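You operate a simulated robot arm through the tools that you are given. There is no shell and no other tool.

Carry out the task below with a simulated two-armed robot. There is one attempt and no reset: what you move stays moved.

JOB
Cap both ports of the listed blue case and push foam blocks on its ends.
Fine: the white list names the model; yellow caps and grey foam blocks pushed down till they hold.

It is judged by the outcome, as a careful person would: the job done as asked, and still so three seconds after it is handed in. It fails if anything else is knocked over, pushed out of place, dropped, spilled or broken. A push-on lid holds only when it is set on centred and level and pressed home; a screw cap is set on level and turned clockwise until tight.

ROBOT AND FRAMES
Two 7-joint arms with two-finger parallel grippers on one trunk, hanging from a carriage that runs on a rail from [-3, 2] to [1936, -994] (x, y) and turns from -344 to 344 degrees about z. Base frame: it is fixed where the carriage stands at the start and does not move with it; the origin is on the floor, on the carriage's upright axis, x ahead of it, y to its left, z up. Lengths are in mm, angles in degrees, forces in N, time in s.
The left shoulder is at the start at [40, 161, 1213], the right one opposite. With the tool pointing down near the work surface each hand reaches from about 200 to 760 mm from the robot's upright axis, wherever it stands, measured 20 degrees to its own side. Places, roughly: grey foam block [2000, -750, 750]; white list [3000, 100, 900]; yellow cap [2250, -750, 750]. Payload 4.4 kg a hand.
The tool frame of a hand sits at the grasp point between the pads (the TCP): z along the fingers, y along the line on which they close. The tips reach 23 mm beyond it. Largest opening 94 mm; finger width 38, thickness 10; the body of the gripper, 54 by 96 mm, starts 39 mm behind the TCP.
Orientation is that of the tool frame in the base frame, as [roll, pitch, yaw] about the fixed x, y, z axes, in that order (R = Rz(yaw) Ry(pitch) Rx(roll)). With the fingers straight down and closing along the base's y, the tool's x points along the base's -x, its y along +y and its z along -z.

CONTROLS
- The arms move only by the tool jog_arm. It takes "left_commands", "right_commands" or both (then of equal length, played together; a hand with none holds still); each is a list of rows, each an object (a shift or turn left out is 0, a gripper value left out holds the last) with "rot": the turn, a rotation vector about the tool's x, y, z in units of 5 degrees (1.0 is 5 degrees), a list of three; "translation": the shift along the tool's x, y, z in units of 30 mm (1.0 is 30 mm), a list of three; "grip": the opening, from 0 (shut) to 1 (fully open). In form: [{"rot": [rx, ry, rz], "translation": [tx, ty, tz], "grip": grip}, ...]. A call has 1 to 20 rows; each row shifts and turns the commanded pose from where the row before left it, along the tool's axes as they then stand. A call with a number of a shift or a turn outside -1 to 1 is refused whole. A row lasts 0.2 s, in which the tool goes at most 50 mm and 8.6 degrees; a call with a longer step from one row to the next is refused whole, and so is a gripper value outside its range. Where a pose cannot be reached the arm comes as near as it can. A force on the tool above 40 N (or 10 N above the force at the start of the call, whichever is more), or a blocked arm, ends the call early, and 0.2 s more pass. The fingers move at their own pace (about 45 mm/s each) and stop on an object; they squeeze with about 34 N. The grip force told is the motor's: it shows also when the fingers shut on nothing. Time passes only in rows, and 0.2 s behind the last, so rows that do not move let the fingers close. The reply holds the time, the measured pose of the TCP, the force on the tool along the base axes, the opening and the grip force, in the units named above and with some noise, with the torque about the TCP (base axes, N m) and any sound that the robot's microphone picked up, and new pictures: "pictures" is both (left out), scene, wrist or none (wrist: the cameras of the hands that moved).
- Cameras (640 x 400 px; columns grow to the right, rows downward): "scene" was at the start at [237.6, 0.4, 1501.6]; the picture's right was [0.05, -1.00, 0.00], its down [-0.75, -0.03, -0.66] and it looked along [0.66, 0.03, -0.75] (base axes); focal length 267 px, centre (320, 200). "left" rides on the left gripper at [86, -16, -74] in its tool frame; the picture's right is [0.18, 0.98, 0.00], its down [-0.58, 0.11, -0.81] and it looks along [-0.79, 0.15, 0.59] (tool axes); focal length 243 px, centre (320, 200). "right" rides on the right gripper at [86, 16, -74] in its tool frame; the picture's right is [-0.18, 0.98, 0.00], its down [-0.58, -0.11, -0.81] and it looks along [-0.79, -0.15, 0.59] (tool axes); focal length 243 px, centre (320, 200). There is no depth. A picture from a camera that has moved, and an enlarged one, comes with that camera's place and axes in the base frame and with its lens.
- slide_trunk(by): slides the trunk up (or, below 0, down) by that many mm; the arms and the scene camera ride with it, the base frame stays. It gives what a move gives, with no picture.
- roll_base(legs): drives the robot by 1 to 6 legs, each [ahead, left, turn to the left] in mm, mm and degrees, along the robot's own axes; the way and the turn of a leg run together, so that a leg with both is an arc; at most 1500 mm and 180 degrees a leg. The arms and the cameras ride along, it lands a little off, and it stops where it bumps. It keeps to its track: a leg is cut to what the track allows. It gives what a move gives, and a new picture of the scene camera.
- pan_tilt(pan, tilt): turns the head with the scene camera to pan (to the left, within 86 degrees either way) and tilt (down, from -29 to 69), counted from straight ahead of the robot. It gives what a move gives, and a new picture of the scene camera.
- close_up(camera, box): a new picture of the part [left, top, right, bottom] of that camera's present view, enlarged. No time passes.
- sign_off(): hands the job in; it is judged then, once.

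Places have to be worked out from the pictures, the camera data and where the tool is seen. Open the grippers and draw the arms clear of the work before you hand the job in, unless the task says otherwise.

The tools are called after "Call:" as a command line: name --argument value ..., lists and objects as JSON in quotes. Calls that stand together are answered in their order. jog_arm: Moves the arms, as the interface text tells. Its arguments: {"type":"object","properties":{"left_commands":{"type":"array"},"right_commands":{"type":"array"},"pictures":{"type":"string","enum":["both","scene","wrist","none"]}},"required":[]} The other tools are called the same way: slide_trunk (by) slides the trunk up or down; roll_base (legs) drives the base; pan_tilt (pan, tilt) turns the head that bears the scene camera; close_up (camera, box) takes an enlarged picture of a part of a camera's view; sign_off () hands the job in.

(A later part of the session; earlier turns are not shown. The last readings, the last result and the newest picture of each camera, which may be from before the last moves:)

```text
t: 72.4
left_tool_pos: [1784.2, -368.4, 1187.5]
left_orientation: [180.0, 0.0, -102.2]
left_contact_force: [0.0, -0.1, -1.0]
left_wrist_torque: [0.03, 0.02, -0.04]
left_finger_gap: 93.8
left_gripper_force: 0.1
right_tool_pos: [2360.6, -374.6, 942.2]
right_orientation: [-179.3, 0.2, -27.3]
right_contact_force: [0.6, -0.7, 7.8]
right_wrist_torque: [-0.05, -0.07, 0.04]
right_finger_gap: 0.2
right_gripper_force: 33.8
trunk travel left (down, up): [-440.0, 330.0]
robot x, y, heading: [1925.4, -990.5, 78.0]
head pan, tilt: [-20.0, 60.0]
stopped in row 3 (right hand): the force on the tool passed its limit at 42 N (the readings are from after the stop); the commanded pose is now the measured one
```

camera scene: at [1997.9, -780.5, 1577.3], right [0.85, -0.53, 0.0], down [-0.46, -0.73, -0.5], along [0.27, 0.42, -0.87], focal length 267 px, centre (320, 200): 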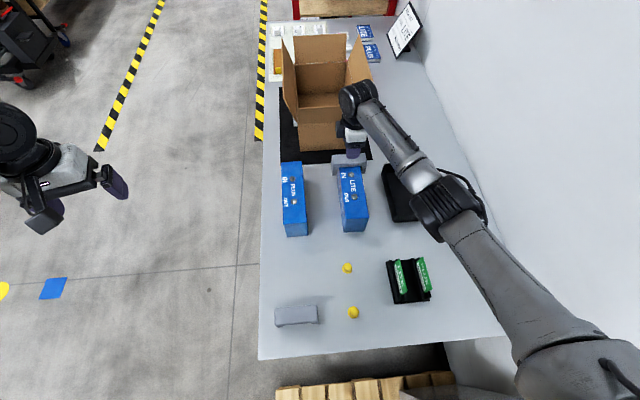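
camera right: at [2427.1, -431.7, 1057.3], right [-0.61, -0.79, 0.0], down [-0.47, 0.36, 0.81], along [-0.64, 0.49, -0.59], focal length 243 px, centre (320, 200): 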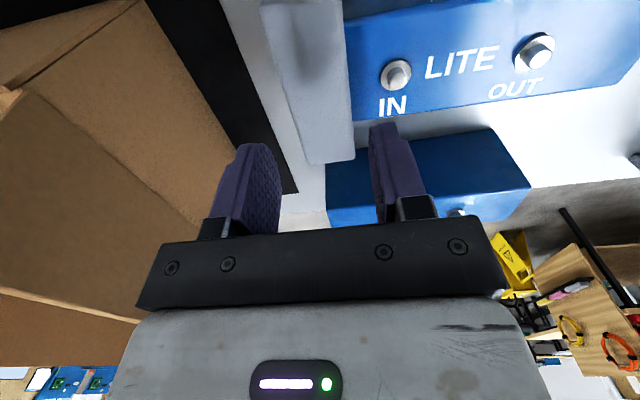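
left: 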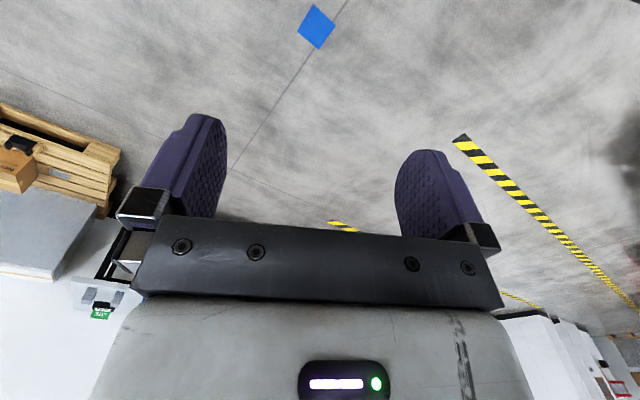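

The block top stays near z 919.5 under 43 N. To know whether it is seated I need the case's top height, so I lift off, level the hand and feel the case top between the two ports.

Call:
jog_arm --right_commands '[{"translation": [0, 0, -0.6], "rot": [-0.14, 0.04, 0]}, {"translation": [0, 0, -0.8]}, {"translation": [0, 0.8, 0]}, {"translation": [0, 0.8, 0]}, {"translation": [0, 0.8, 0]}, {"translation": [0, 0.75, 0]}, {}]' --pictures "both"

Call:
close_up --camera "scene" --box '[325, 138, 381, 173]'

Call:
close_up --camera "right" --box '[100, 0, 540, 240]'

```text
t: 74.0
left_tool_pos: [1783.5, -368.7, 1188.6]
left_orientation: [-180.0, 0.1, -102.2]
left_contact_force: [-0.1, 0.1, 0.5]
left_wrist_torque: [0.0, -0.03, 0.01]
left_finger_gap: 94.0
left_gripper_force: 0.2
right_tool_pos: [2315.5, -458.6, 984.4]
right_orientation: [179.8, 0.0, -27.2]
right_contact_force: [0.2, -0.3, -0.7]
right_wrist_torque: [-0.01, -0.01, -0.01]
right_finger_gap: 0.0
right_gripper_force: 33.8
trunk travel left (down, up): [-440.0, 330.0]
robot x, y, heading: [1928.1, -990.6, 78.0]
head pan, tilt: [-20.0, 60.0]
camera scene: at [1998.1, -780.4, 1577.4], right [0.85, -0.53, 0.0], down [-0.46, -0.73, -0.5], along [0.27, 0.42, -0.87], focal length 267 px, centre (320, 200)
camera right: at [2385.2, -512.9, 1057.9], right [-0.61, -0.79, 0.0], down [-0.47, 0.37, 0.81], along [-0.64, 0.49, -0.59], focal length 243 px, centre (320, 200)
```

scene: 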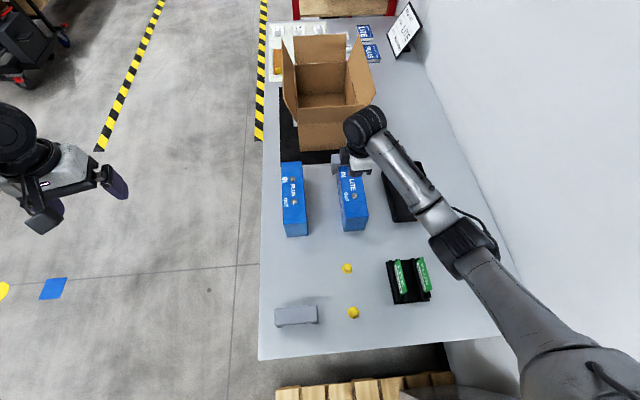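
right: 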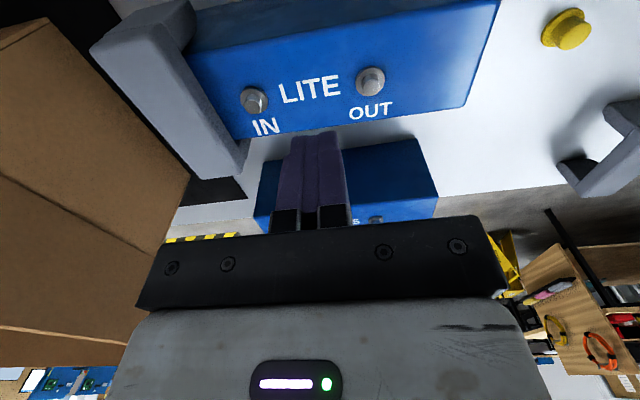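

```text
11.43 times, centred on (353, 156) of scene
camera zoom: at [1998.1, -780.4, 1577.4], right [0.85, -0.53, 0.0], down [-0.46, -0.73, -0.5], along [0.27, 0.42, -0.87], focal length 3048 px, centre (-57, 709)
```

zoom: 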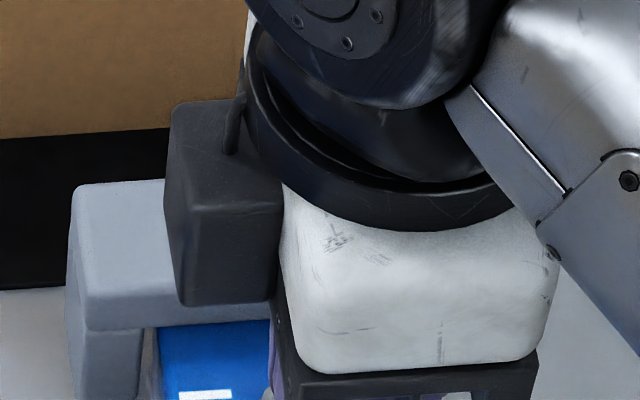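

```text
1.45 times, centred on (320, 120) of right
camera zoom: at [2385.2, -512.9, 1057.9], right [-0.61, -0.79, 0.0], down [-0.47, 0.37, 0.81], along [-0.64, 0.49, -0.59], focal length 353 px, centre (320, 316)
```

zoom: 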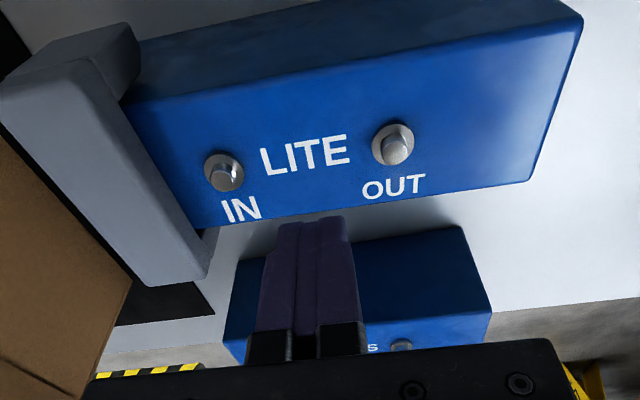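

I lower the shut fingers onto the case top between the ports to feel its height.

Call:
jog_arm --right_commands '[{"translation": [0, -0.1, 0.6]}, {"translation": [0, 0, 0.6]}, {"translation": [0, 0, 0.45]}, {"translation": [0, 0, 0.15]}, {}]' --pictures "none"

Call:
jog_arm --right_commands '[{"translation": [0, 0, 0.07]}, {}]' --pictures "none"

Call:
jog_arm --right_commands '[{"translation": [0, 0, 0.07]}, {}]' --pictures "none"

```text
t: 75.2
left_tool_pos: [1784.1, -368.1, 1187.8]
left_orientation: [179.9, 0.0, -102.2]
left_contact_force: [-0.4, 0.2, -0.4]
left_wrist_torque: [-0.04, -0.03, -0.02]
left_finger_gap: 93.9
left_gripper_force: 0.2
right_tool_pos: [2316.7, -456.7, 929.8]
right_orientation: [179.9, 0.0, -27.3]
right_contact_force: [-0.1, 0.6, -0.2]
right_wrist_torque: [0.0, 0.0, -0.05]
right_finger_gap: 0.0
right_gripper_force: 33.9
trunk travel left (down, up): [-440.0, 330.0]
robot x, y, heading: [1924.9, -991.1, 77.9]
head pan, tilt: [-20.0, 60.0]
```

```text
t: 75.8
left_tool_pos: [1782.9, -368.9, 1188.6]
left_orientation: [-180.0, 0.0, -102.2]
left_contact_force: [-1.0, 0.5, 0.2]
left_wrist_torque: [0.02, -0.01, -0.01]
left_finger_gap: 94.1
left_gripper_force: 0.0
right_tool_pos: [2316.8, -456.4, 928.2]
right_orientation: [179.8, -0.1, -27.1]
right_contact_force: [-0.2, -0.7, -0.3]
right_wrist_torque: [-0.02, -0.02, -0.03]
right_finger_gap: 0.0
right_gripper_force: 34.2
trunk travel left (down, up): [-440.0, 330.0]
robot x, y, heading: [1928.9, -991.6, 77.6]
head pan, tilt: [-20.0, 60.0]
```

```text
t: 76.4
left_tool_pos: [1783.6, -368.8, 1188.3]
left_orientation: [180.0, 0.0, -102.2]
left_contact_force: [0.1, 0.0, 0.0]
left_wrist_torque: [0.0, 0.04, 0.02]
left_finger_gap: 94.0
left_gripper_force: 0.0
right_tool_pos: [2317.4, -456.9, 924.8]
right_orientation: [179.7, -0.1, -27.2]
right_contact_force: [0.3, -0.3, 0.3]
right_wrist_torque: [-0.01, 0.0, 0.03]
right_finger_gap: 0.0
right_gripper_force: 33.5
trunk travel left (down, up): [-440.0, 330.0]
robot x, y, heading: [1928.2, -988.6, 77.8]
head pan, tilt: [-20.0, 60.0]
```

Not yet touching at z 925; I keep stepping down.

Call:
jog_arm --right_commands '[{"translation": [0, 0, 0.07]}, {}]' --pictures "none"

Call:
jog_arm --right_commands '[{"translation": [0, 0, 0.07]}, {}]' --pictures "none"

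Call:
jog_arm --right_commands '[{"translation": [0, 0, 0.07]}, {}]' --pictures "none"

```text
t: 77.0
left_tool_pos: [1783.8, -367.9, 1188.6]
left_orientation: [-179.9, -0.1, -102.3]
left_contact_force: [0.9, -0.1, 0.4]
left_wrist_torque: [-0.01, 0.01, 0.02]
left_finger_gap: 94.1
left_gripper_force: 0.1
right_tool_pos: [2318.2, -458.0, 921.7]
right_orientation: [179.8, 0.0, -27.3]
right_contact_force: [-0.3, 0.6, 0.2]
right_wrist_torque: [0.03, 0.0, 0.02]
right_finger_gap: 0.0
right_gripper_force: 33.7
trunk travel left (down, up): [-440.0, 330.0]
robot x, y, heading: [1928.8, -989.2, 77.6]
head pan, tilt: [-20.0, 60.0]
```

```text
t: 77.6
left_tool_pos: [1785.3, -367.9, 1189.5]
left_orientation: [-179.9, 0.0, -102.2]
left_contact_force: [1.1, 0.8, 0.1]
left_wrist_torque: [-0.02, 0.01, 0.02]
left_finger_gap: 93.7
left_gripper_force: 0.1
right_tool_pos: [2317.1, -455.7, 923.0]
right_orientation: [179.9, 0.2, -27.1]
right_contact_force: [-5.4, -11.1, 23.1]
right_wrist_torque: [-0.4, -0.21, -0.26]
right_finger_gap: 0.1
right_gripper_force: 33.9
trunk travel left (down, up): [-440.0, 330.0]
robot x, y, heading: [1927.5, -991.2, 77.9]
head pan, tilt: [-20.0, 60.0]
```

```text
t: 78.0
left_tool_pos: [1784.5, -368.3, 1188.5]
left_orientation: [179.9, 0.0, -102.2]
left_contact_force: [-0.6, -0.5, 0.7]
left_wrist_torque: [-0.01, 0.02, 0.0]
left_finger_gap: 93.9
left_gripper_force: 0.0
right_tool_pos: [2317.7, -456.8, 922.5]
right_orientation: [-179.8, 0.3, -27.2]
right_contact_force: [-1.7, -5.8, 10.0]
right_wrist_torque: [-0.21, -0.1, -0.13]
right_finger_gap: 0.0
right_gripper_force: 33.5
trunk travel left (down, up): [-440.0, 330.0]
robot x, y, heading: [1930.0, -992.5, 77.8]
head pan, tilt: [-20.0, 60.0]
stopped in row 2 (right hand): the force on the tool passed its limit at 44 N (the readings are from after the stop); the commanded pose is now the measured one
```

The case top is at z ~ 899.5 and the block top at ~ 919.7: just the plate's thickness (about 20), so the block is home. I lift, check it, and travel to block B with the gripper opening.

Call:
jog_arm --right_commands '[{"translation": [0, 0, -0.9], "rot": [-0.04, 0.06, 0]}, {"translation": [0, 0, -0.9]}, {"translation": [0, 0, -0.9], "grip": 0.8}, {"translation": [-0.483, 0.874, 0]}, {"translation": [-0.483, 0.874, 0]}, {"translation": [-0.483, 0.874, 0]}, {"translation": [-0.483, 0.874, 0]}, {"translation": [-0.483, 0.874, 0]}, {"translation": [-0.483, 0.874, 0]}, {"translation": [-0.483, 0.874, 0]}, {"translation": [-0.483, 0.874, 0]}, {"translation": [-0.483, 0.874, 0]}, {"translation": [-0.483, 0.874, 0]}, {"translation": [-0.483, 0.874, 0]}, {"translation": [-0.483, 0.874, 0]}, {"translation": [-0.483, 0.874, 0]}]' --pictures "both"

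Call:
close_up --camera "scene" --box '[315, 138, 395, 238]'

Call:
close_up --camera "right" --box '[160, 0, 480, 200]'

```text
t: 81.4
left_tool_pos: [1783.9, -368.5, 1188.0]
left_orientation: [179.9, 0.0, -102.2]
left_contact_force: [-0.1, 0.8, 0.5]
left_wrist_torque: [0.02, -0.02, -0.01]
left_finger_gap: 94.0
left_gripper_force: 0.0
right_tool_pos: [1993.8, -672.1, 1004.4]
right_orientation: [179.9, -0.1, -27.1]
right_contact_force: [-0.9, -0.5, -0.5]
right_wrist_torque: [0.0, -0.04, 0.02]
right_finger_gap: 75.4
right_gripper_force: 0.0
trunk travel left (down, up): [-440.0, 330.0]
robot x, y, heading: [1929.8, -991.6, 77.6]
head pan, tilt: [-20.0, 60.0]
camera scene: at [1997.8, -780.5, 1577.3], right [0.85, -0.53, 0.0], down [-0.46, -0.73, -0.5], along [0.27, 0.42, -0.87], focal length 267 px, centre (320, 200)
camera right: at [2063.0, -725.8, 1077.3], right [-0.61, -0.79, 0.0], down [-0.47, 0.37, 0.8], along [-0.64, 0.49, -0.59], focal length 243 px, centre (320, 200)
```

scene: 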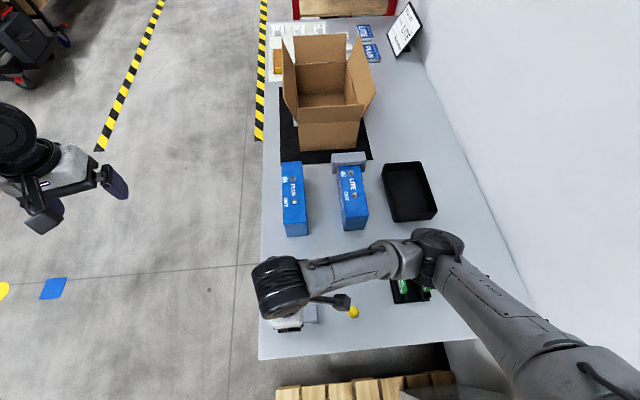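
right: 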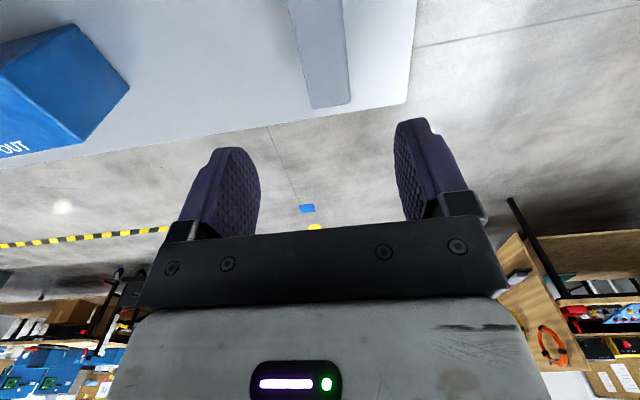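

```text
4.00 times, centred on (355, 188) of scene
camera zoom: at [1997.8, -780.5, 1577.3], right [0.85, -0.53, 0.0], down [-0.46, -0.73, -0.5], along [0.27, 0.42, -0.87], focal length 1067 px, centre (180, 248)
```

zoom: 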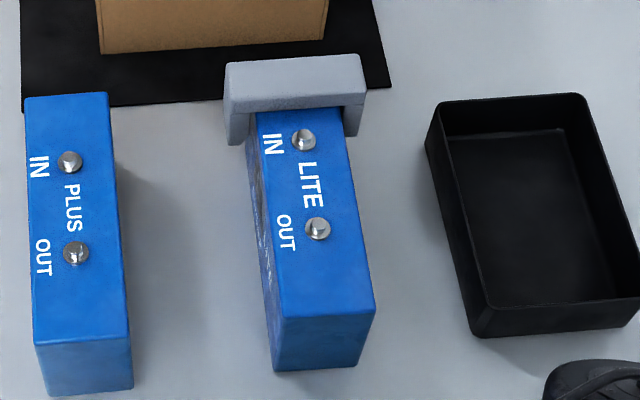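

```text
2.00 times, centred on (320, 100) of right
camera zoom: at [2063.0, -725.8, 1077.3], right [-0.61, -0.79, 0.0], down [-0.47, 0.37, 0.8], along [-0.64, 0.49, -0.59], focal length 485 px, centre (320, 400)
```

zoom: 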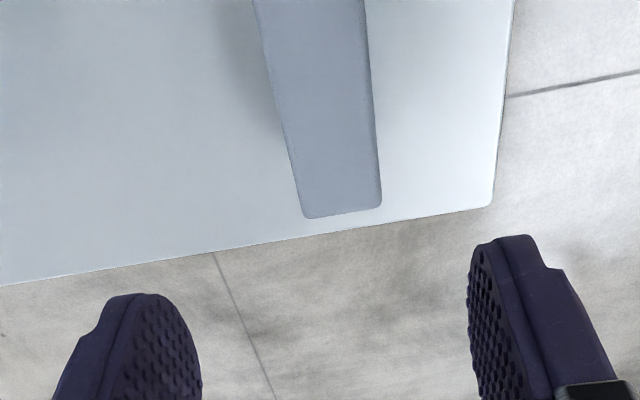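

Block A is on; the LITE case slid about 6 mm toward +l under the arm's sideways give while pressing, so I'll counter that next time. Block B is nearly centred under the hand; I go down and grip it as before.

Call:
jog_arm --right_commands '[{"translation": [0.07, 0.05, 0.9]}, {"translation": [0, 0, 0.9]}, {"translation": [0, 0, 0.9]}, {"translation": [0, 0, 0.9]}, {"translation": [0, 0, 0.5]}, {"translation": [0, 0, 0.38]}, {"grip": 0.1}, {}, {}, {}, {}]' --pictures "wrist"

Call:
close_up --camera "scene" --box '[330, 145, 380, 240]'

```text
t: 83.8
left_tool_pos: [1783.8, -368.5, 1188.1]
left_orientation: [-179.9, 0.0, -102.2]
left_contact_force: [0.8, 0.4, 0.1]
left_wrist_torque: [0.02, 0.0, 0.0]
left_finger_gap: 93.8
left_gripper_force: 0.0
right_tool_pos: [1995.1, -675.9, 868.8]
right_orientation: [179.8, -0.1, -27.1]
right_contact_force: [-0.3, 0.3, -0.5]
right_wrist_torque: [0.03, -0.01, 0.02]
right_finger_gap: 38.9
right_gripper_force: 34.1
trunk travel left (down, up): [-440.0, 330.0]
robot x, y, heading: [1926.8, -990.2, 77.7]
head pan, tilt: [-20.0, 60.0]
camera right: at [2064.8, -728.7, 943.7], right [-0.61, -0.79, 0.0], down [-0.47, 0.37, 0.8], along [-0.64, 0.49, -0.59], focal length 243 px, centre (320, 200)
```

right: 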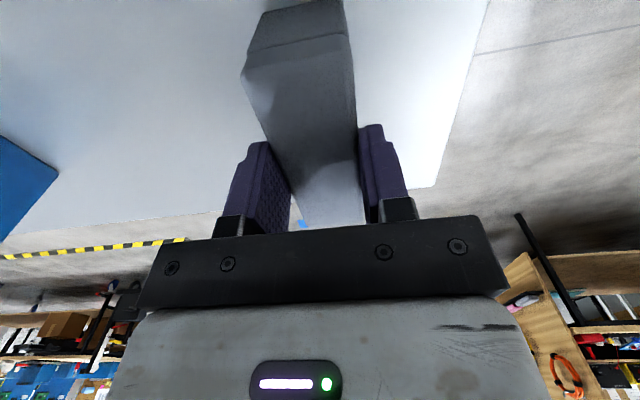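

```text
4.21 times, centred on (355, 192) of scene
camera zoom: at [1998.1, -780.5, 1577.3], right [0.85, -0.53, 0.0], down [-0.46, -0.73, -0.5], along [0.27, 0.42, -0.87], focal length 1123 px, centre (173, 232)
```

zoom: 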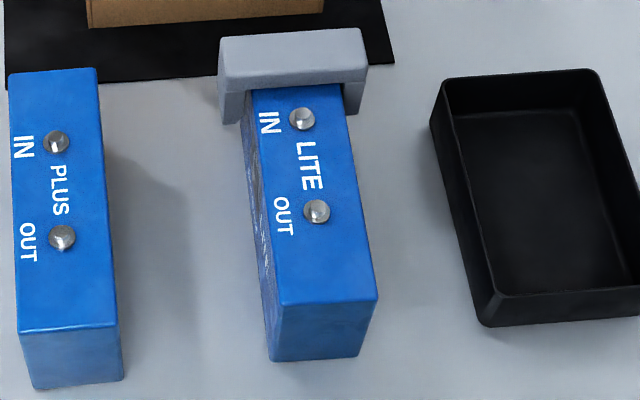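

Block B is gripped. I lift it, carry it above the near end (about (2279, -532)), and turn to yaw -27.9 to match the case's axis.

Call:
jog_arm --right_commands '[{"translation": [0, 0, -0.4]}, {"translation": [0, 0, -1]}, {"translation": [0, 0, -1]}, {"translation": [0, 0, -1]}, {"translation": [0, 0, -1]}, {"translation": [0, 0, -1]}, {"translation": [0, 0, -0.6]}, {"translation": [0.625, -0.856, 0]}, {"translation": [0.625, -0.856, 0]}, {"translation": [0.625, -0.856, 0]}, {"translation": [0.625, -0.856, 0]}, {"translation": [0.625, -0.856, 0]}, {"translation": [0.625, -0.856, 0]}, {"translation": [0.625, -0.856, 0]}, {"translation": [0.625, -0.856, 0]}, {"translation": [0.625, -0.856, 0]}, {"translation": [0.625, -0.856, 0]}, {"rot": [0, 0, 0.16]}]' --pictures "none"

Call:
jog_arm --right_commands '[{"translation": [0, 0, 1]}, {"translation": [0, 0, 0.9]}, {"translation": [0, 0, 0.5]}, {}]' --pictures "both"

Call:
close_up --camera "scene" --box '[325, 180, 389, 240]'

Call:
close_up --camera "right" --box '[160, 0, 480, 200]'

```text
t: 87.6
left_tool_pos: [1783.6, -368.8, 1188.8]
left_orientation: [-180.0, 0.0, -102.2]
left_contact_force: [0.0, -0.1, 0.2]
left_wrist_torque: [0.03, 0.01, -0.01]
left_finger_gap: 94.1
left_gripper_force: 0.0
right_tool_pos: [2279.9, -531.6, 1048.9]
right_orientation: [179.8, -0.1, -27.9]
right_contact_force: [0.3, -0.1, 0.7]
right_wrist_torque: [0.0, 0.04, 0.03]
right_finger_gap: 38.8
right_gripper_force: 34.2
trunk travel left (down, up): [-440.0, 330.0]
robot x, y, heading: [1929.1, -989.4, 77.8]
head pan, tilt: [-20.0, 60.0]
```

```text
t: 88.6
left_tool_pos: [1784.8, -368.0, 1188.8]
left_orientation: [-180.0, 0.0, -102.2]
left_contact_force: [-0.4, 0.2, 0.0]
left_wrist_torque: [0.02, 0.0, 0.0]
left_finger_gap: 94.1
left_gripper_force: 0.0
right_tool_pos: [2279.0, -532.2, 975.9]
right_orientation: [179.7, -0.1, -27.9]
right_contact_force: [0.7, 1.0, -0.5]
right_wrist_torque: [0.01, 0.02, 0.0]
right_finger_gap: 38.6
right_gripper_force: 33.7
trunk travel left (down, up): [-440.0, 330.0]
robot x, y, heading: [1925.6, -985.5, 77.6]
head pan, tilt: [-20.0, 60.0]
camera scene: at [1998.1, -780.5, 1577.4], right [0.85, -0.53, 0.0], down [-0.46, -0.73, -0.5], along [0.27, 0.42, -0.87], focal length 267 px, centre (320, 200)
camera right: at [2348.3, -586.4, 1050.7], right [-0.62, -0.78, 0.0], down [-0.46, 0.37, 0.8], along [-0.63, 0.5, -0.59], focal length 243 px, centre (320, 200)
```

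scene: 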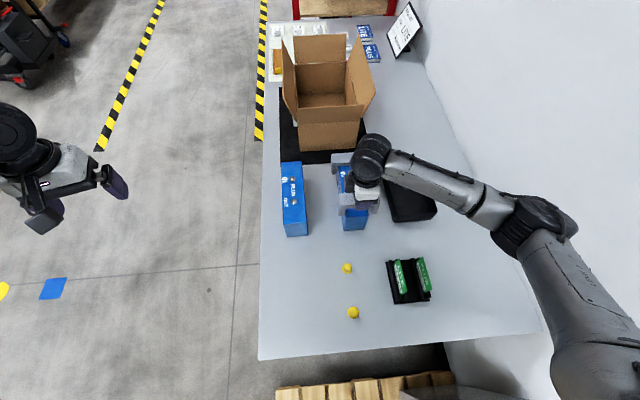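
right: 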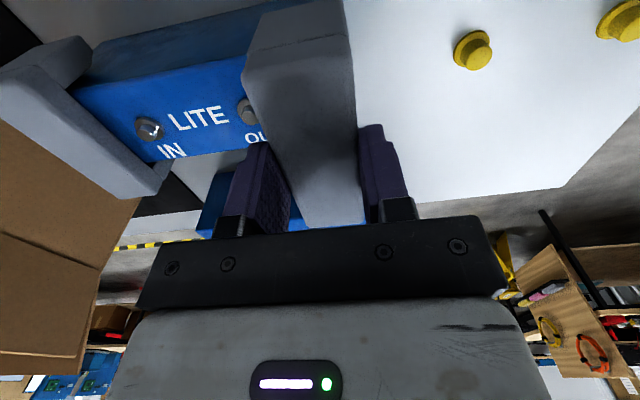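

```text
6.67 times, centred on (357, 210) of scene
camera zoom: at [1998.1, -780.5, 1577.4], right [0.85, -0.53, 0.0], down [-0.46, -0.73, -0.5], along [0.27, 0.42, -0.87], focal length 1778 px, centre (73, 133)
```

zoom: 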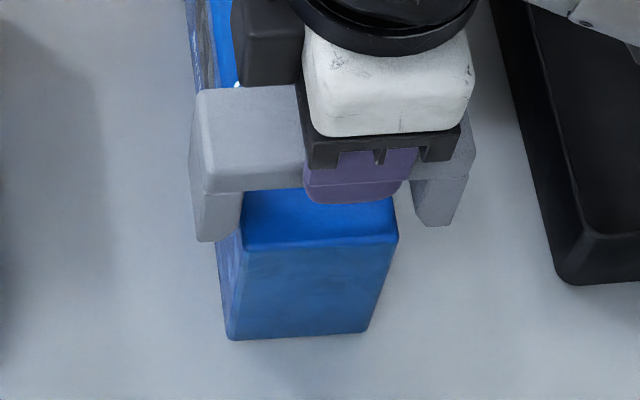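

```text
2.00 times, centred on (320, 100) of right
camera zoom: at [2348.3, -586.4, 1050.7], right [-0.62, -0.78, 0.0], down [-0.46, 0.37, 0.8], along [-0.63, 0.5, -0.59], focal length 485 px, centre (320, 400)
```

zoom: 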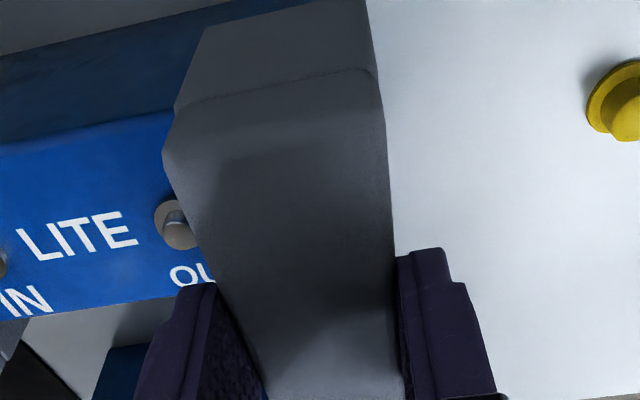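

Block B is within 2 mm of flush and centre. I shift 2 mm along tool -x and +y and lower until the legs straddle the case, then check.

Call:
jog_arm --right_commands '[{"translation": [-0.06, 0.06, 0.2], "rot": [0.04, 0, 0]}, {"translation": [0, 0, 0.25]}, {"translation": [0, 0, 0.25]}, {"translation": [0, 0, 0.1]}, {}]' --pictures "none"

Call:
close_up --camera "scene" --box '[333, 190, 381, 220]'

```text
t: 89.8
left_tool_pos: [1783.8, -368.3, 1187.7]
left_orientation: [-179.9, 0.0, -102.1]
left_contact_force: [0.0, -0.2, 0.5]
left_wrist_torque: [-0.01, 0.0, -0.02]
left_finger_gap: 94.0
left_gripper_force: 0.0
right_tool_pos: [2276.8, -532.3, 951.7]
right_orientation: [-179.9, -0.1, -28.0]
right_contact_force: [-0.4, -0.2, -1.0]
right_wrist_torque: [0.0, -0.01, -0.02]
right_finger_gap: 38.6
right_gripper_force: 34.3
trunk travel left (down, up): [-440.0, 330.0]
robot x, y, heading: [1926.2, -989.8, 77.9]
head pan, tilt: [-20.0, 60.0]
```

```text
13.33 times, centred on (357, 205) of scene
camera zoom: at [1998.1, -780.5, 1577.3], right [0.85, -0.53, 0.0], down [-0.46, -0.73, -0.5], along [0.27, 0.42, -0.87], focal length 3556 px, centre (-173, 133)
```

zoom: 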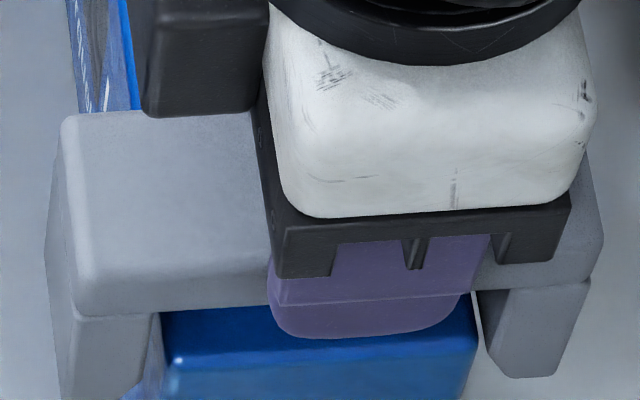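

The legs clear the case on both sides. I lower to just above seating, then the last steps.

Call:
jog_arm --right_commands '[{"translation": [-0.02, 0, 0.25]}, {"translation": [0, 0, 0.25]}, {"translation": [0, 0, 0.15]}, {}]' --pictures "none"

Call:
jog_arm --right_commands '[{"translation": [0, 0, 0.07]}, {"translation": [0, 0, 0.03]}, {}]' --pictures "none"

Call:
close_up --camera "scene" --box '[333, 195, 381, 225]'

```text
t: 90.8
left_tool_pos: [1783.4, -369.3, 1188.4]
left_orientation: [180.0, 0.0, -102.1]
left_contact_force: [0.3, 0.7, 0.4]
left_wrist_torque: [-0.02, -0.02, 0.02]
left_finger_gap: 93.9
left_gripper_force: 0.1
right_tool_pos: [2277.5, -532.5, 932.9]
right_orientation: [180.0, -0.1, -27.9]
right_contact_force: [-0.6, -0.3, -0.3]
right_wrist_torque: [0.01, 0.01, 0.04]
right_finger_gap: 38.7
right_gripper_force: 34.0
trunk travel left (down, up): [-440.0, 330.0]
robot x, y, heading: [1931.4, -991.4, 77.7]
head pan, tilt: [-20.0, 60.0]
```

```text
t: 91.6
left_tool_pos: [1783.9, -367.9, 1188.0]
left_orientation: [179.9, -0.1, -102.2]
left_contact_force: [0.7, -0.5, 0.5]
left_wrist_torque: [0.04, -0.01, 0.03]
left_finger_gap: 93.9
left_gripper_force: 0.0
right_tool_pos: [2277.1, -533.2, 929.9]
right_orientation: [180.0, -0.1, -28.0]
right_contact_force: [-0.9, -0.2, -0.5]
right_wrist_torque: [0.03, 0.0, 0.0]
right_finger_gap: 38.7
right_gripper_force: 34.4
trunk travel left (down, up): [-440.0, 330.0]
robot x, y, heading: [1927.8, -989.5, 77.7]
head pan, tilt: [-20.0, 60.0]
```

```text
13.33 times, centred on (357, 210) of scene
camera zoom: at [1998.1, -780.5, 1577.3], right [0.85, -0.53, 0.0], down [-0.46, -0.73, -0.5], along [0.27, 0.42, -0.87], focal length 3556 px, centre (-173, 67)
```

zoom: 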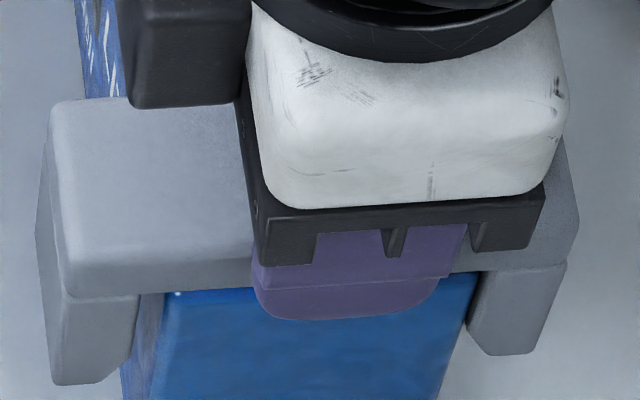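

It is centred (about equal gaps) and about flush. I make the last 3-4 mm of seating.

Call:
jog_arm --right_commands '[{"translation": [0, 0, 0.07]}, {}]' --pictures "none"

Call:
jog_arm --right_commands '[{"translation": [0, 0, 0.05]}, {}]' --pictures "none"

```text
t: 92.2
left_tool_pos: [1782.7, -368.5, 1188.9]
left_orientation: [180.0, 0.0, -102.2]
left_contact_force: [0.8, -0.5, 0.3]
left_wrist_torque: [0.0, 0.03, -0.03]
left_finger_gap: 94.0
left_gripper_force: 0.1
right_tool_pos: [2277.7, -532.4, 928.6]
right_orientation: [180.0, -0.1, -27.9]
right_contact_force: [-0.1, -0.8, -1.3]
right_wrist_torque: [-0.01, -0.01, -0.02]
right_finger_gap: 38.7
right_gripper_force: 34.1
trunk travel left (down, up): [-440.0, 330.0]
robot x, y, heading: [1930.4, -989.7, 77.7]
head pan, tilt: [-20.0, 60.0]
```

```text
t: 92.8
left_tool_pos: [1784.1, -368.5, 1187.6]
left_orientation: [180.0, -0.1, -102.2]
left_contact_force: [0.9, 0.3, -0.4]
left_wrist_torque: [0.02, 0.03, 0.0]
left_finger_gap: 94.0
left_gripper_force: 0.1
right_tool_pos: [2277.1, -532.6, 926.1]
right_orientation: [180.0, -0.1, -27.9]
right_contact_force: [-0.4, -1.8, 5.8]
right_wrist_torque: [-0.02, 0.0, 0.01]
right_finger_gap: 39.0
right_gripper_force: 33.8
trunk travel left (down, up): [-440.0, 330.0]
robot x, y, heading: [1929.2, -991.2, 77.6]
head pan, tilt: [-20.0, 60.0]
```

Touching the seat at the expected height. I release, lift off, shut the fingers and press the block's top, countering the outward give with a little motion along tool +y.

Call:
jog_arm --right_commands '[{"grip": 0.53}, {}, {}, {"translation": [0, 0, -0.5]}, {"translation": [0, 0, -0.7]}, {"grip": 0}, {}, {}, {}, {"translation": [0, 0, 0.3]}, {"translation": [0, 0, 0.15]}, {}]' --pictures "none"

Call:
jog_arm --right_commands '[{"translation": [0, 0, 0.07]}, {"translation": [0, 0, 0.07]}, {}]' --pictures "none"

```text
t: 95.4
left_tool_pos: [1784.1, -368.6, 1187.7]
left_orientation: [180.0, 0.0, -102.2]
left_contact_force: [0.5, -0.4, -0.4]
left_wrist_torque: [-0.02, 0.01, -0.06]
left_finger_gap: 93.9
left_gripper_force: 0.1
right_tool_pos: [2276.8, -532.0, 949.8]
right_orientation: [179.9, -0.1, -27.9]
right_contact_force: [0.6, 0.2, -0.4]
right_wrist_torque: [-0.04, 0.03, -0.01]
right_finger_gap: 0.1
right_gripper_force: 33.9
trunk travel left (down, up): [-440.0, 330.0]
robot x, y, heading: [1929.7, -988.6, 77.9]
head pan, tilt: [-20.0, 60.0]
```

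```text
t: 96.2
left_tool_pos: [1783.1, -368.4, 1189.0]
left_orientation: [180.0, 0.0, -102.2]
left_contact_force: [-0.3, 0.6, 0.3]
left_wrist_torque: [-0.01, 0.0, 0.0]
left_finger_gap: 94.2
left_gripper_force: 0.0
right_tool_pos: [2277.4, -532.7, 945.0]
right_orientation: [-179.9, 0.0, -27.9]
right_contact_force: [0.6, 0.7, 0.4]
right_wrist_torque: [0.02, 0.02, -0.02]
right_finger_gap: 0.0
right_gripper_force: 34.0
trunk travel left (down, up): [-440.0, 330.0]
robot x, y, heading: [1930.6, -989.3, 77.9]
head pan, tilt: [-20.0, 60.0]
```

Call:
jog_arm --right_commands '[{"translation": [0, 0.01, 0.07]}, {"translation": [0, 0.02, 0.04]}, {}]' --pictures "none"

Call:
jog_arm --right_commands '[{"translation": [0, 0.03, 0.05]}, {}]' --pictures "none"

```text
t: 97.0
left_tool_pos: [1783.5, -368.0, 1189.0]
left_orientation: [180.0, 0.0, -102.2]
left_contact_force: [0.1, 0.2, -0.3]
left_wrist_torque: [0.0, 0.01, -0.01]
left_finger_gap: 93.9
left_gripper_force: 0.1
right_tool_pos: [2275.0, -531.0, 942.4]
right_orientation: [180.0, -0.1, -27.9]
right_contact_force: [-0.7, -1.7, 9.6]
right_wrist_torque: [-0.06, 0.06, -0.03]
right_finger_gap: 0.1
right_gripper_force: 33.8
trunk travel left (down, up): [-440.0, 330.0]
robot x, y, heading: [1931.2, -991.5, 77.9]
head pan, tilt: [-20.0, 60.0]
```

```text
t: 97.6
left_tool_pos: [1784.0, -367.0, 1189.0]
left_orientation: [-179.9, 0.0, -102.2]
left_contact_force: [0.0, -0.4, 0.9]
left_wrist_torque: [0.0, -0.01, 0.02]
left_finger_gap: 94.0
left_gripper_force: 0.1
right_tool_pos: [2276.9, -532.2, 942.2]
right_orientation: [-179.9, 0.1, -27.9]
right_contact_force: [-3.6, -5.7, 27.9]
right_wrist_torque: [-0.14, 0.11, 0.0]
right_finger_gap: 0.2
right_gripper_force: 34.3
trunk travel left (down, up): [-440.0, 330.0]
robot x, y, heading: [1927.3, -985.3, 77.8]
head pan, tilt: [-20.0, 60.0]
```

I press a little more, still countering sideways.

Call:
jog_arm --right_commands '[{"translation": [0.01, 0.04, 0.03]}, {}]' --pictures "none"

Call:
jog_arm --right_commands '[{"translation": [0, 0, -0.3]}, {"translation": [0, 0, -0.9]}, {"translation": [0, 0, -0.9]}, {"translation": [0.6, 0.9, -0.4]}, {"translation": [0.6, 0.9, 0]}, {"translation": [0.6, 0.9, 0]}, {"translation": [0.6, 0.9, 0]}, {"translation": [0, 0.9, 0]}]' --pictures "both"

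Call:
close_up --camera "scene" --box '[315, 138, 395, 238]'

Call:
close_up --camera "right" --box '[0, 0, 400, 240]'

```text
t: 98.3
left_tool_pos: [1784.8, -368.9, 1189.0]
left_orientation: [-180.0, 0.0, -102.1]
left_contact_force: [-0.1, -0.1, 0.1]
left_wrist_torque: [-0.03, -0.03, 0.03]
left_finger_gap: 94.0
left_gripper_force: 0.1
right_tool_pos: [2275.7, -532.4, 942.7]
right_orientation: [-179.6, 0.0, -27.8]
right_contact_force: [0.2, 0.3, 11.9]
right_wrist_torque: [-0.05, -0.03, 0.0]
right_finger_gap: 0.3
right_gripper_force: 33.4
trunk travel left (down, up): [-440.0, 330.0]
robot x, y, heading: [1925.7, -992.0, 78.0]
head pan, tilt: [-20.0, 60.0]
stopped in row 2 (right hand): the force on the tool passed its limit at 41 N (the readings are from after the stop); the commanded pose is now the measured one
```

```text
t: 100.1
left_tool_pos: [1783.3, -369.5, 1188.2]
left_orientation: [180.0, 0.0, -102.2]
left_contact_force: [-0.7, 0.0, -0.2]
left_wrist_torque: [0.0, 0.01, 0.04]
left_finger_gap: 94.1
left_gripper_force: 0.0
right_tool_pos: [2274.9, -687.7, 1016.2]
right_orientation: [-179.9, -0.1, -27.9]
right_contact_force: [-0.1, -0.4, -0.5]
right_wrist_torque: [-0.02, 0.02, -0.01]
right_finger_gap: 0.0
right_gripper_force: 33.9
trunk travel left (down, up): [-440.0, 330.0]
robot x, y, heading: [1931.9, -992.6, 77.8]
head pan, tilt: [-20.0, 60.0]
camera scene: at [1997.9, -780.6, 1577.3], right [0.85, -0.53, 0.0], down [-0.46, -0.73, -0.5], along [0.27, 0.42, -0.87], focal length 267 px, centre (320, 200)
camera right: at [2343.7, -742.1, 1089.6], right [-0.62, -0.78, 0.0], down [-0.46, 0.37, 0.81], along [-0.63, 0.5, -0.59], focal length 243 px, centre (320, 200)
```

scene: 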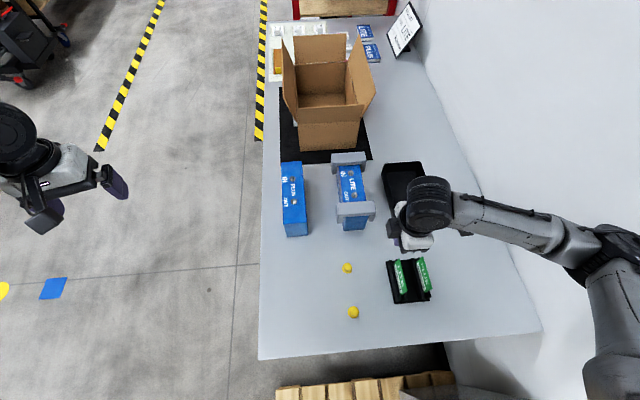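
right: 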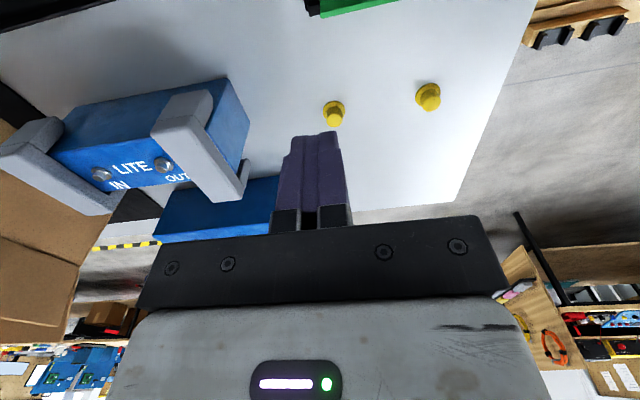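

```text
4.00 times, centred on (355, 188) of scene
camera zoom: at [1997.9, -780.6, 1577.3], right [0.85, -0.53, 0.0], down [-0.46, -0.73, -0.5], along [0.27, 0.42, -0.87], focal length 1067 px, centre (180, 248)
```

zoom: 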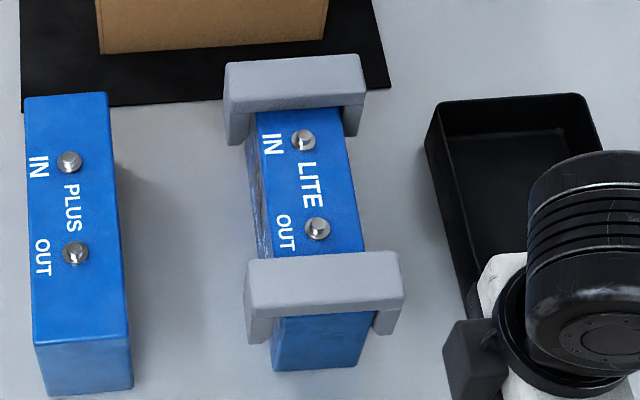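

```text
1.60 times, centred on (200, 120) of right
camera zoom: at [2343.7, -742.1, 1089.6], right [-0.62, -0.78, 0.0], down [-0.46, 0.37, 0.81], along [-0.63, 0.5, -0.59], focal length 388 px, centre (512, 328)
```

zoom: 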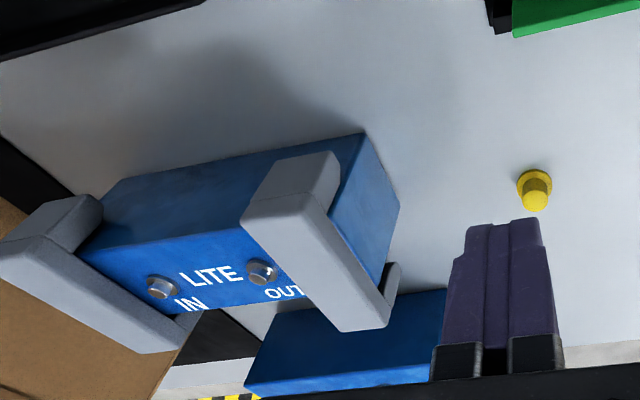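

Both blocks sit on the case flush with its ends. Next the caps: I turn the hand to yaw -118 so that the fingers close across the case, and open it.

Call:
jog_arm --right_commands '[{"rot": [0, 0, 1], "grip": 0.55}, {"rot": [0, 0, 1]}, {"rot": [0, 0, 1]}, {"rot": [0, 0, 1]}, {"rot": [0, 0, 1]}, {"rot": [0, 0, 1]}, {"rot": [0, 0, 1]}, {"rot": [0, 0, 1]}, {"rot": [0, 0, 1]}, {"rot": [0, 0, 1]}, {"rot": [0, 0, 1]}, {"rot": [0, 0, 1]}, {"rot": [0, 0, 1]}, {"rot": [0, 0, 1]}, {"rot": [0, 0, 1]}, {"rot": [0, 0, 1]}, {"rot": [0, 0, 1]}, {"rot": [0, 0, 1]}, {}]' --pictures "none"

```text
t: 104.1
left_tool_pos: [1784.1, -368.6, 1188.4]
left_orientation: [-179.9, 0.1, -102.2]
left_contact_force: [0.5, -0.9, 0.4]
left_wrist_torque: [0.01, -0.04, -0.02]
left_finger_gap: 93.9
left_gripper_force: 0.0
right_tool_pos: [2276.6, -688.8, 1016.0]
right_orientation: [180.0, 0.2, -117.8]
right_contact_force: [0.7, 0.1, 0.2]
right_wrist_torque: [-0.02, -0.02, 0.0]
right_finger_gap: 51.7
right_gripper_force: 0.0
trunk travel left (down, up): [-440.0, 330.0]
robot x, y, heading: [1927.7, -991.1, 77.8]
head pan, tilt: [-20.0, 60.0]
```

I move over cap A (about (2180, -639)) and lower to z ~ 900 to check the centring.

Call:
jog_arm --right_commands '[{"translation": [0.01, 0.906, 0]}, {"translation": [0.01, 0.906, 0]}, {"translation": [0.01, 0.906, 0]}, {"translation": [0, 0.906, 0]}, {"translation": [0, 0, 1]}, {"translation": [0, 0, 1]}, {"translation": [0, 0, 1]}, {"translation": [0, 0, 0.8]}, {}]' --pictures "both"

Call:
close_up --camera "right" --box '[200, 0, 440, 150]'

Call:
close_up --camera "scene" --box '[315, 245, 379, 285]'

```text
t: 106.1
left_tool_pos: [1785.3, -368.0, 1189.1]
left_orientation: [180.0, 0.0, -102.2]
left_contact_force: [0.0, 0.0, -0.3]
left_wrist_torque: [0.01, 0.01, -0.01]
left_finger_gap: 94.0
left_gripper_force: 0.1
right_tool_pos: [2179.7, -636.2, 901.4]
right_orientation: [-179.9, 0.1, -118.0]
right_contact_force: [0.8, 0.6, 0.8]
right_wrist_torque: [0.03, -0.01, 0.0]
right_finger_gap: 51.7
right_gripper_force: 0.0
trunk travel left (down, up): [-440.0, 330.0]
robot x, y, heading: [1930.7, -988.3, 77.9]
head pan, tilt: [-20.0, 60.0]
camera scene: at [1998.2, -780.5, 1577.4], right [0.85, -0.53, 0.0], down [-0.46, -0.73, -0.5], along [0.27, 0.42, -0.87], focal length 267 px, centre (320, 200)
camera right: at [2124.1, -704.9, 976.0], right [-0.78, 0.62, 0.0], down [0.37, 0.46, 0.81], along [0.5, 0.63, -0.59], focal length 243 px, centre (320, 200)
```

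scene: 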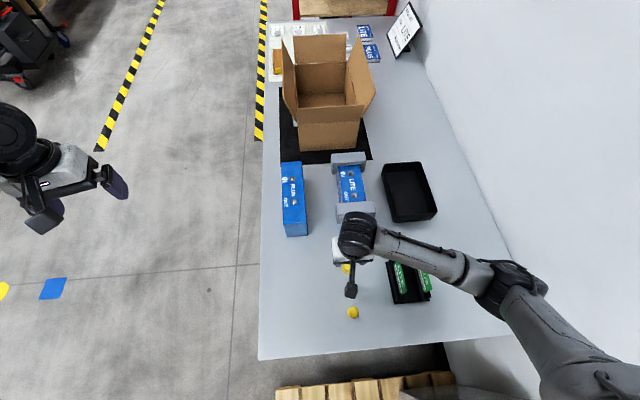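
right: 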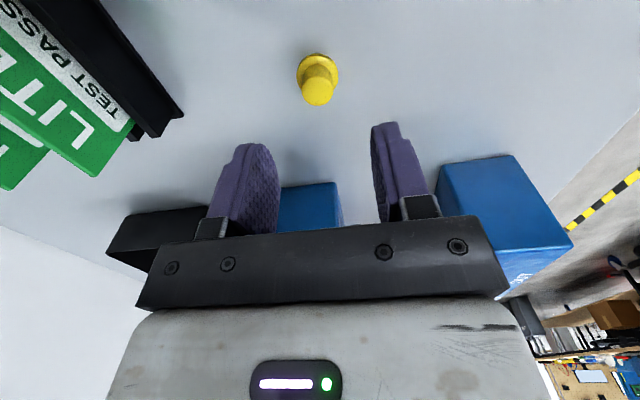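

```text
2.67 times, centred on (320, 75) of right
camera zoom: at [2124.1, -704.9, 976.0], right [-0.78, 0.62, 0.0], down [0.37, 0.46, 0.81], along [0.5, 0.63, -0.59], focal length 647 px, centre (320, 533)
```

zoom: 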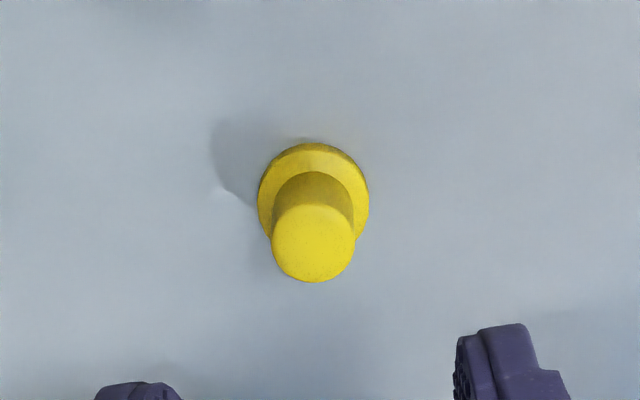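

```text
10.00 times, centred on (347, 265) of scene
camera zoom: at [1998.2, -780.5, 1577.4], right [0.85, -0.53, 0.0], down [-0.46, -0.73, -0.5], along [0.27, 0.42, -0.87], focal length 2667 px, centre (50, -450)
```

zoom: 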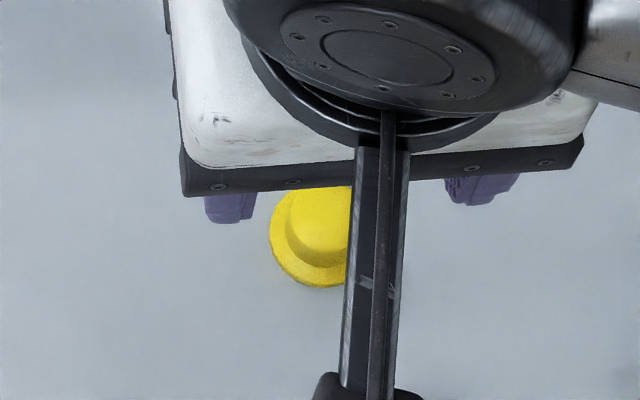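

Cap A is 2 mm along +x and 1 mm along -y from the tool, its top near z 823. I correct, lower so the tips stop just above its rim, and grip it.

Call:
jog_arm --right_commands '[{"translation": [0.08, -0.04, 0.8]}, {"translation": [0, 0, 0.8]}, {"translation": [0, 0, 0.5]}, {"translation": [0, 0, 0.26]}, {}]' --pictures "wrist"

Call:
close_up --camera "right" --box '[200, 0, 440, 200]'

```text
t: 107.3
left_tool_pos: [1784.1, -368.4, 1187.4]
left_orientation: [180.0, 0.0, -102.3]
left_contact_force: [0.5, 0.1, -0.2]
left_wrist_torque: [0.06, 0.02, -0.03]
left_finger_gap: 94.1
left_gripper_force: 0.0
right_tool_pos: [2180.0, -639.6, 831.7]
right_orientation: [179.9, 0.2, -117.9]
right_contact_force: [0.6, 0.0, -0.1]
right_wrist_torque: [-0.01, 0.05, 0.01]
right_finger_gap: 51.8
right_gripper_force: 0.0
trunk travel left (down, up): [-440.0, 330.0]
robot x, y, heading: [1930.1, -989.6, 77.7]
head pan, tilt: [-20.0, 60.0]
camera right: at [2124.4, -708.1, 904.8], right [-0.78, 0.62, 0.0], down [0.37, 0.46, 0.81], along [0.5, 0.63, -0.59], focal length 243 px, centre (320, 200)
```

right: 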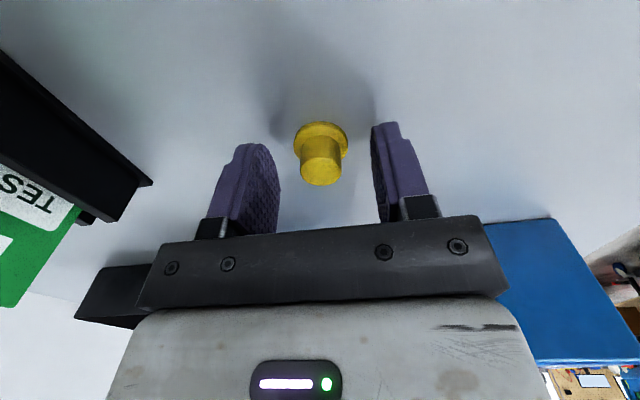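

```text
2.00 times, centred on (320, 100) of right
camera zoom: at [2124.4, -708.1, 904.8], right [-0.78, 0.62, 0.0], down [0.37, 0.46, 0.81], along [0.5, 0.63, -0.59], focal length 485 px, centre (320, 400)
```

zoom: 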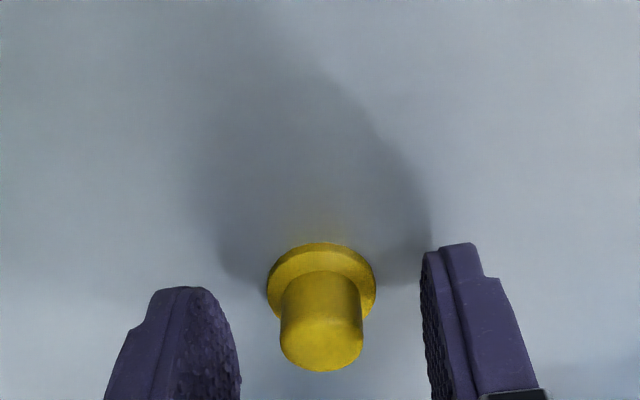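

Centred within 2 mm and the tips are just above the rim; I close on the cap.

Call:
jog_arm --right_commands '[{"translation": [0.05, 0.02, 0]}, {"grip": 0.05}, {}, {}, {}, {}, {"translation": [0, 0, -0.2]}, {"translation": [0, 0, -0.8]}, {"translation": [0, 0, -0.8]}]' --pictures "wrist"

Call:
close_up --camera "right" --box '[200, 50, 440, 250]'

```text
t: 109.3
left_tool_pos: [1783.6, -369.5, 1188.1]
left_orientation: [-179.9, 0.0, -102.3]
left_contact_force: [0.2, 0.6, 0.3]
left_wrist_torque: [-0.01, -0.01, 0.03]
left_finger_gap: 94.0
left_gripper_force: 0.2
right_tool_pos: [2178.0, -640.5, 886.6]
right_orientation: [-179.9, 0.2, -117.9]
right_contact_force: [0.0, -0.3, -0.4]
right_wrist_torque: [0.03, -0.01, 0.02]
right_finger_gap: 17.6
right_gripper_force: 33.7
trunk travel left (down, up): [-440.0, 330.0]
robot x, y, heading: [1930.7, -990.0, 78.0]
head pan, tilt: [-20.0, 60.0]
camera right: at [2122.5, -709.5, 959.7], right [-0.78, 0.62, 0.0], down [0.37, 0.46, 0.81], along [0.5, 0.63, -0.59], focal length 243 px, centre (320, 200)
```

right: 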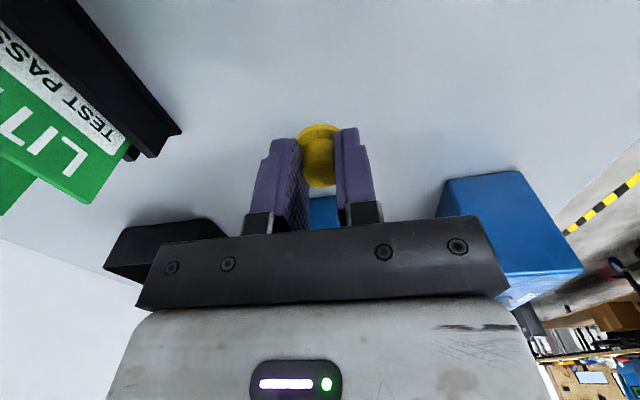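

```text
2.00 times, centred on (320, 150) of right
camera zoom: at [2122.5, -709.5, 959.7], right [-0.78, 0.62, 0.0], down [0.37, 0.46, 0.81], along [0.5, 0.63, -0.59], focal length 485 px, centre (320, 300)
```

zoom: 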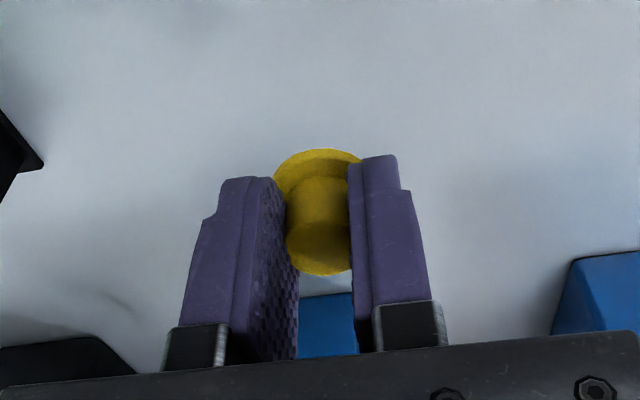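

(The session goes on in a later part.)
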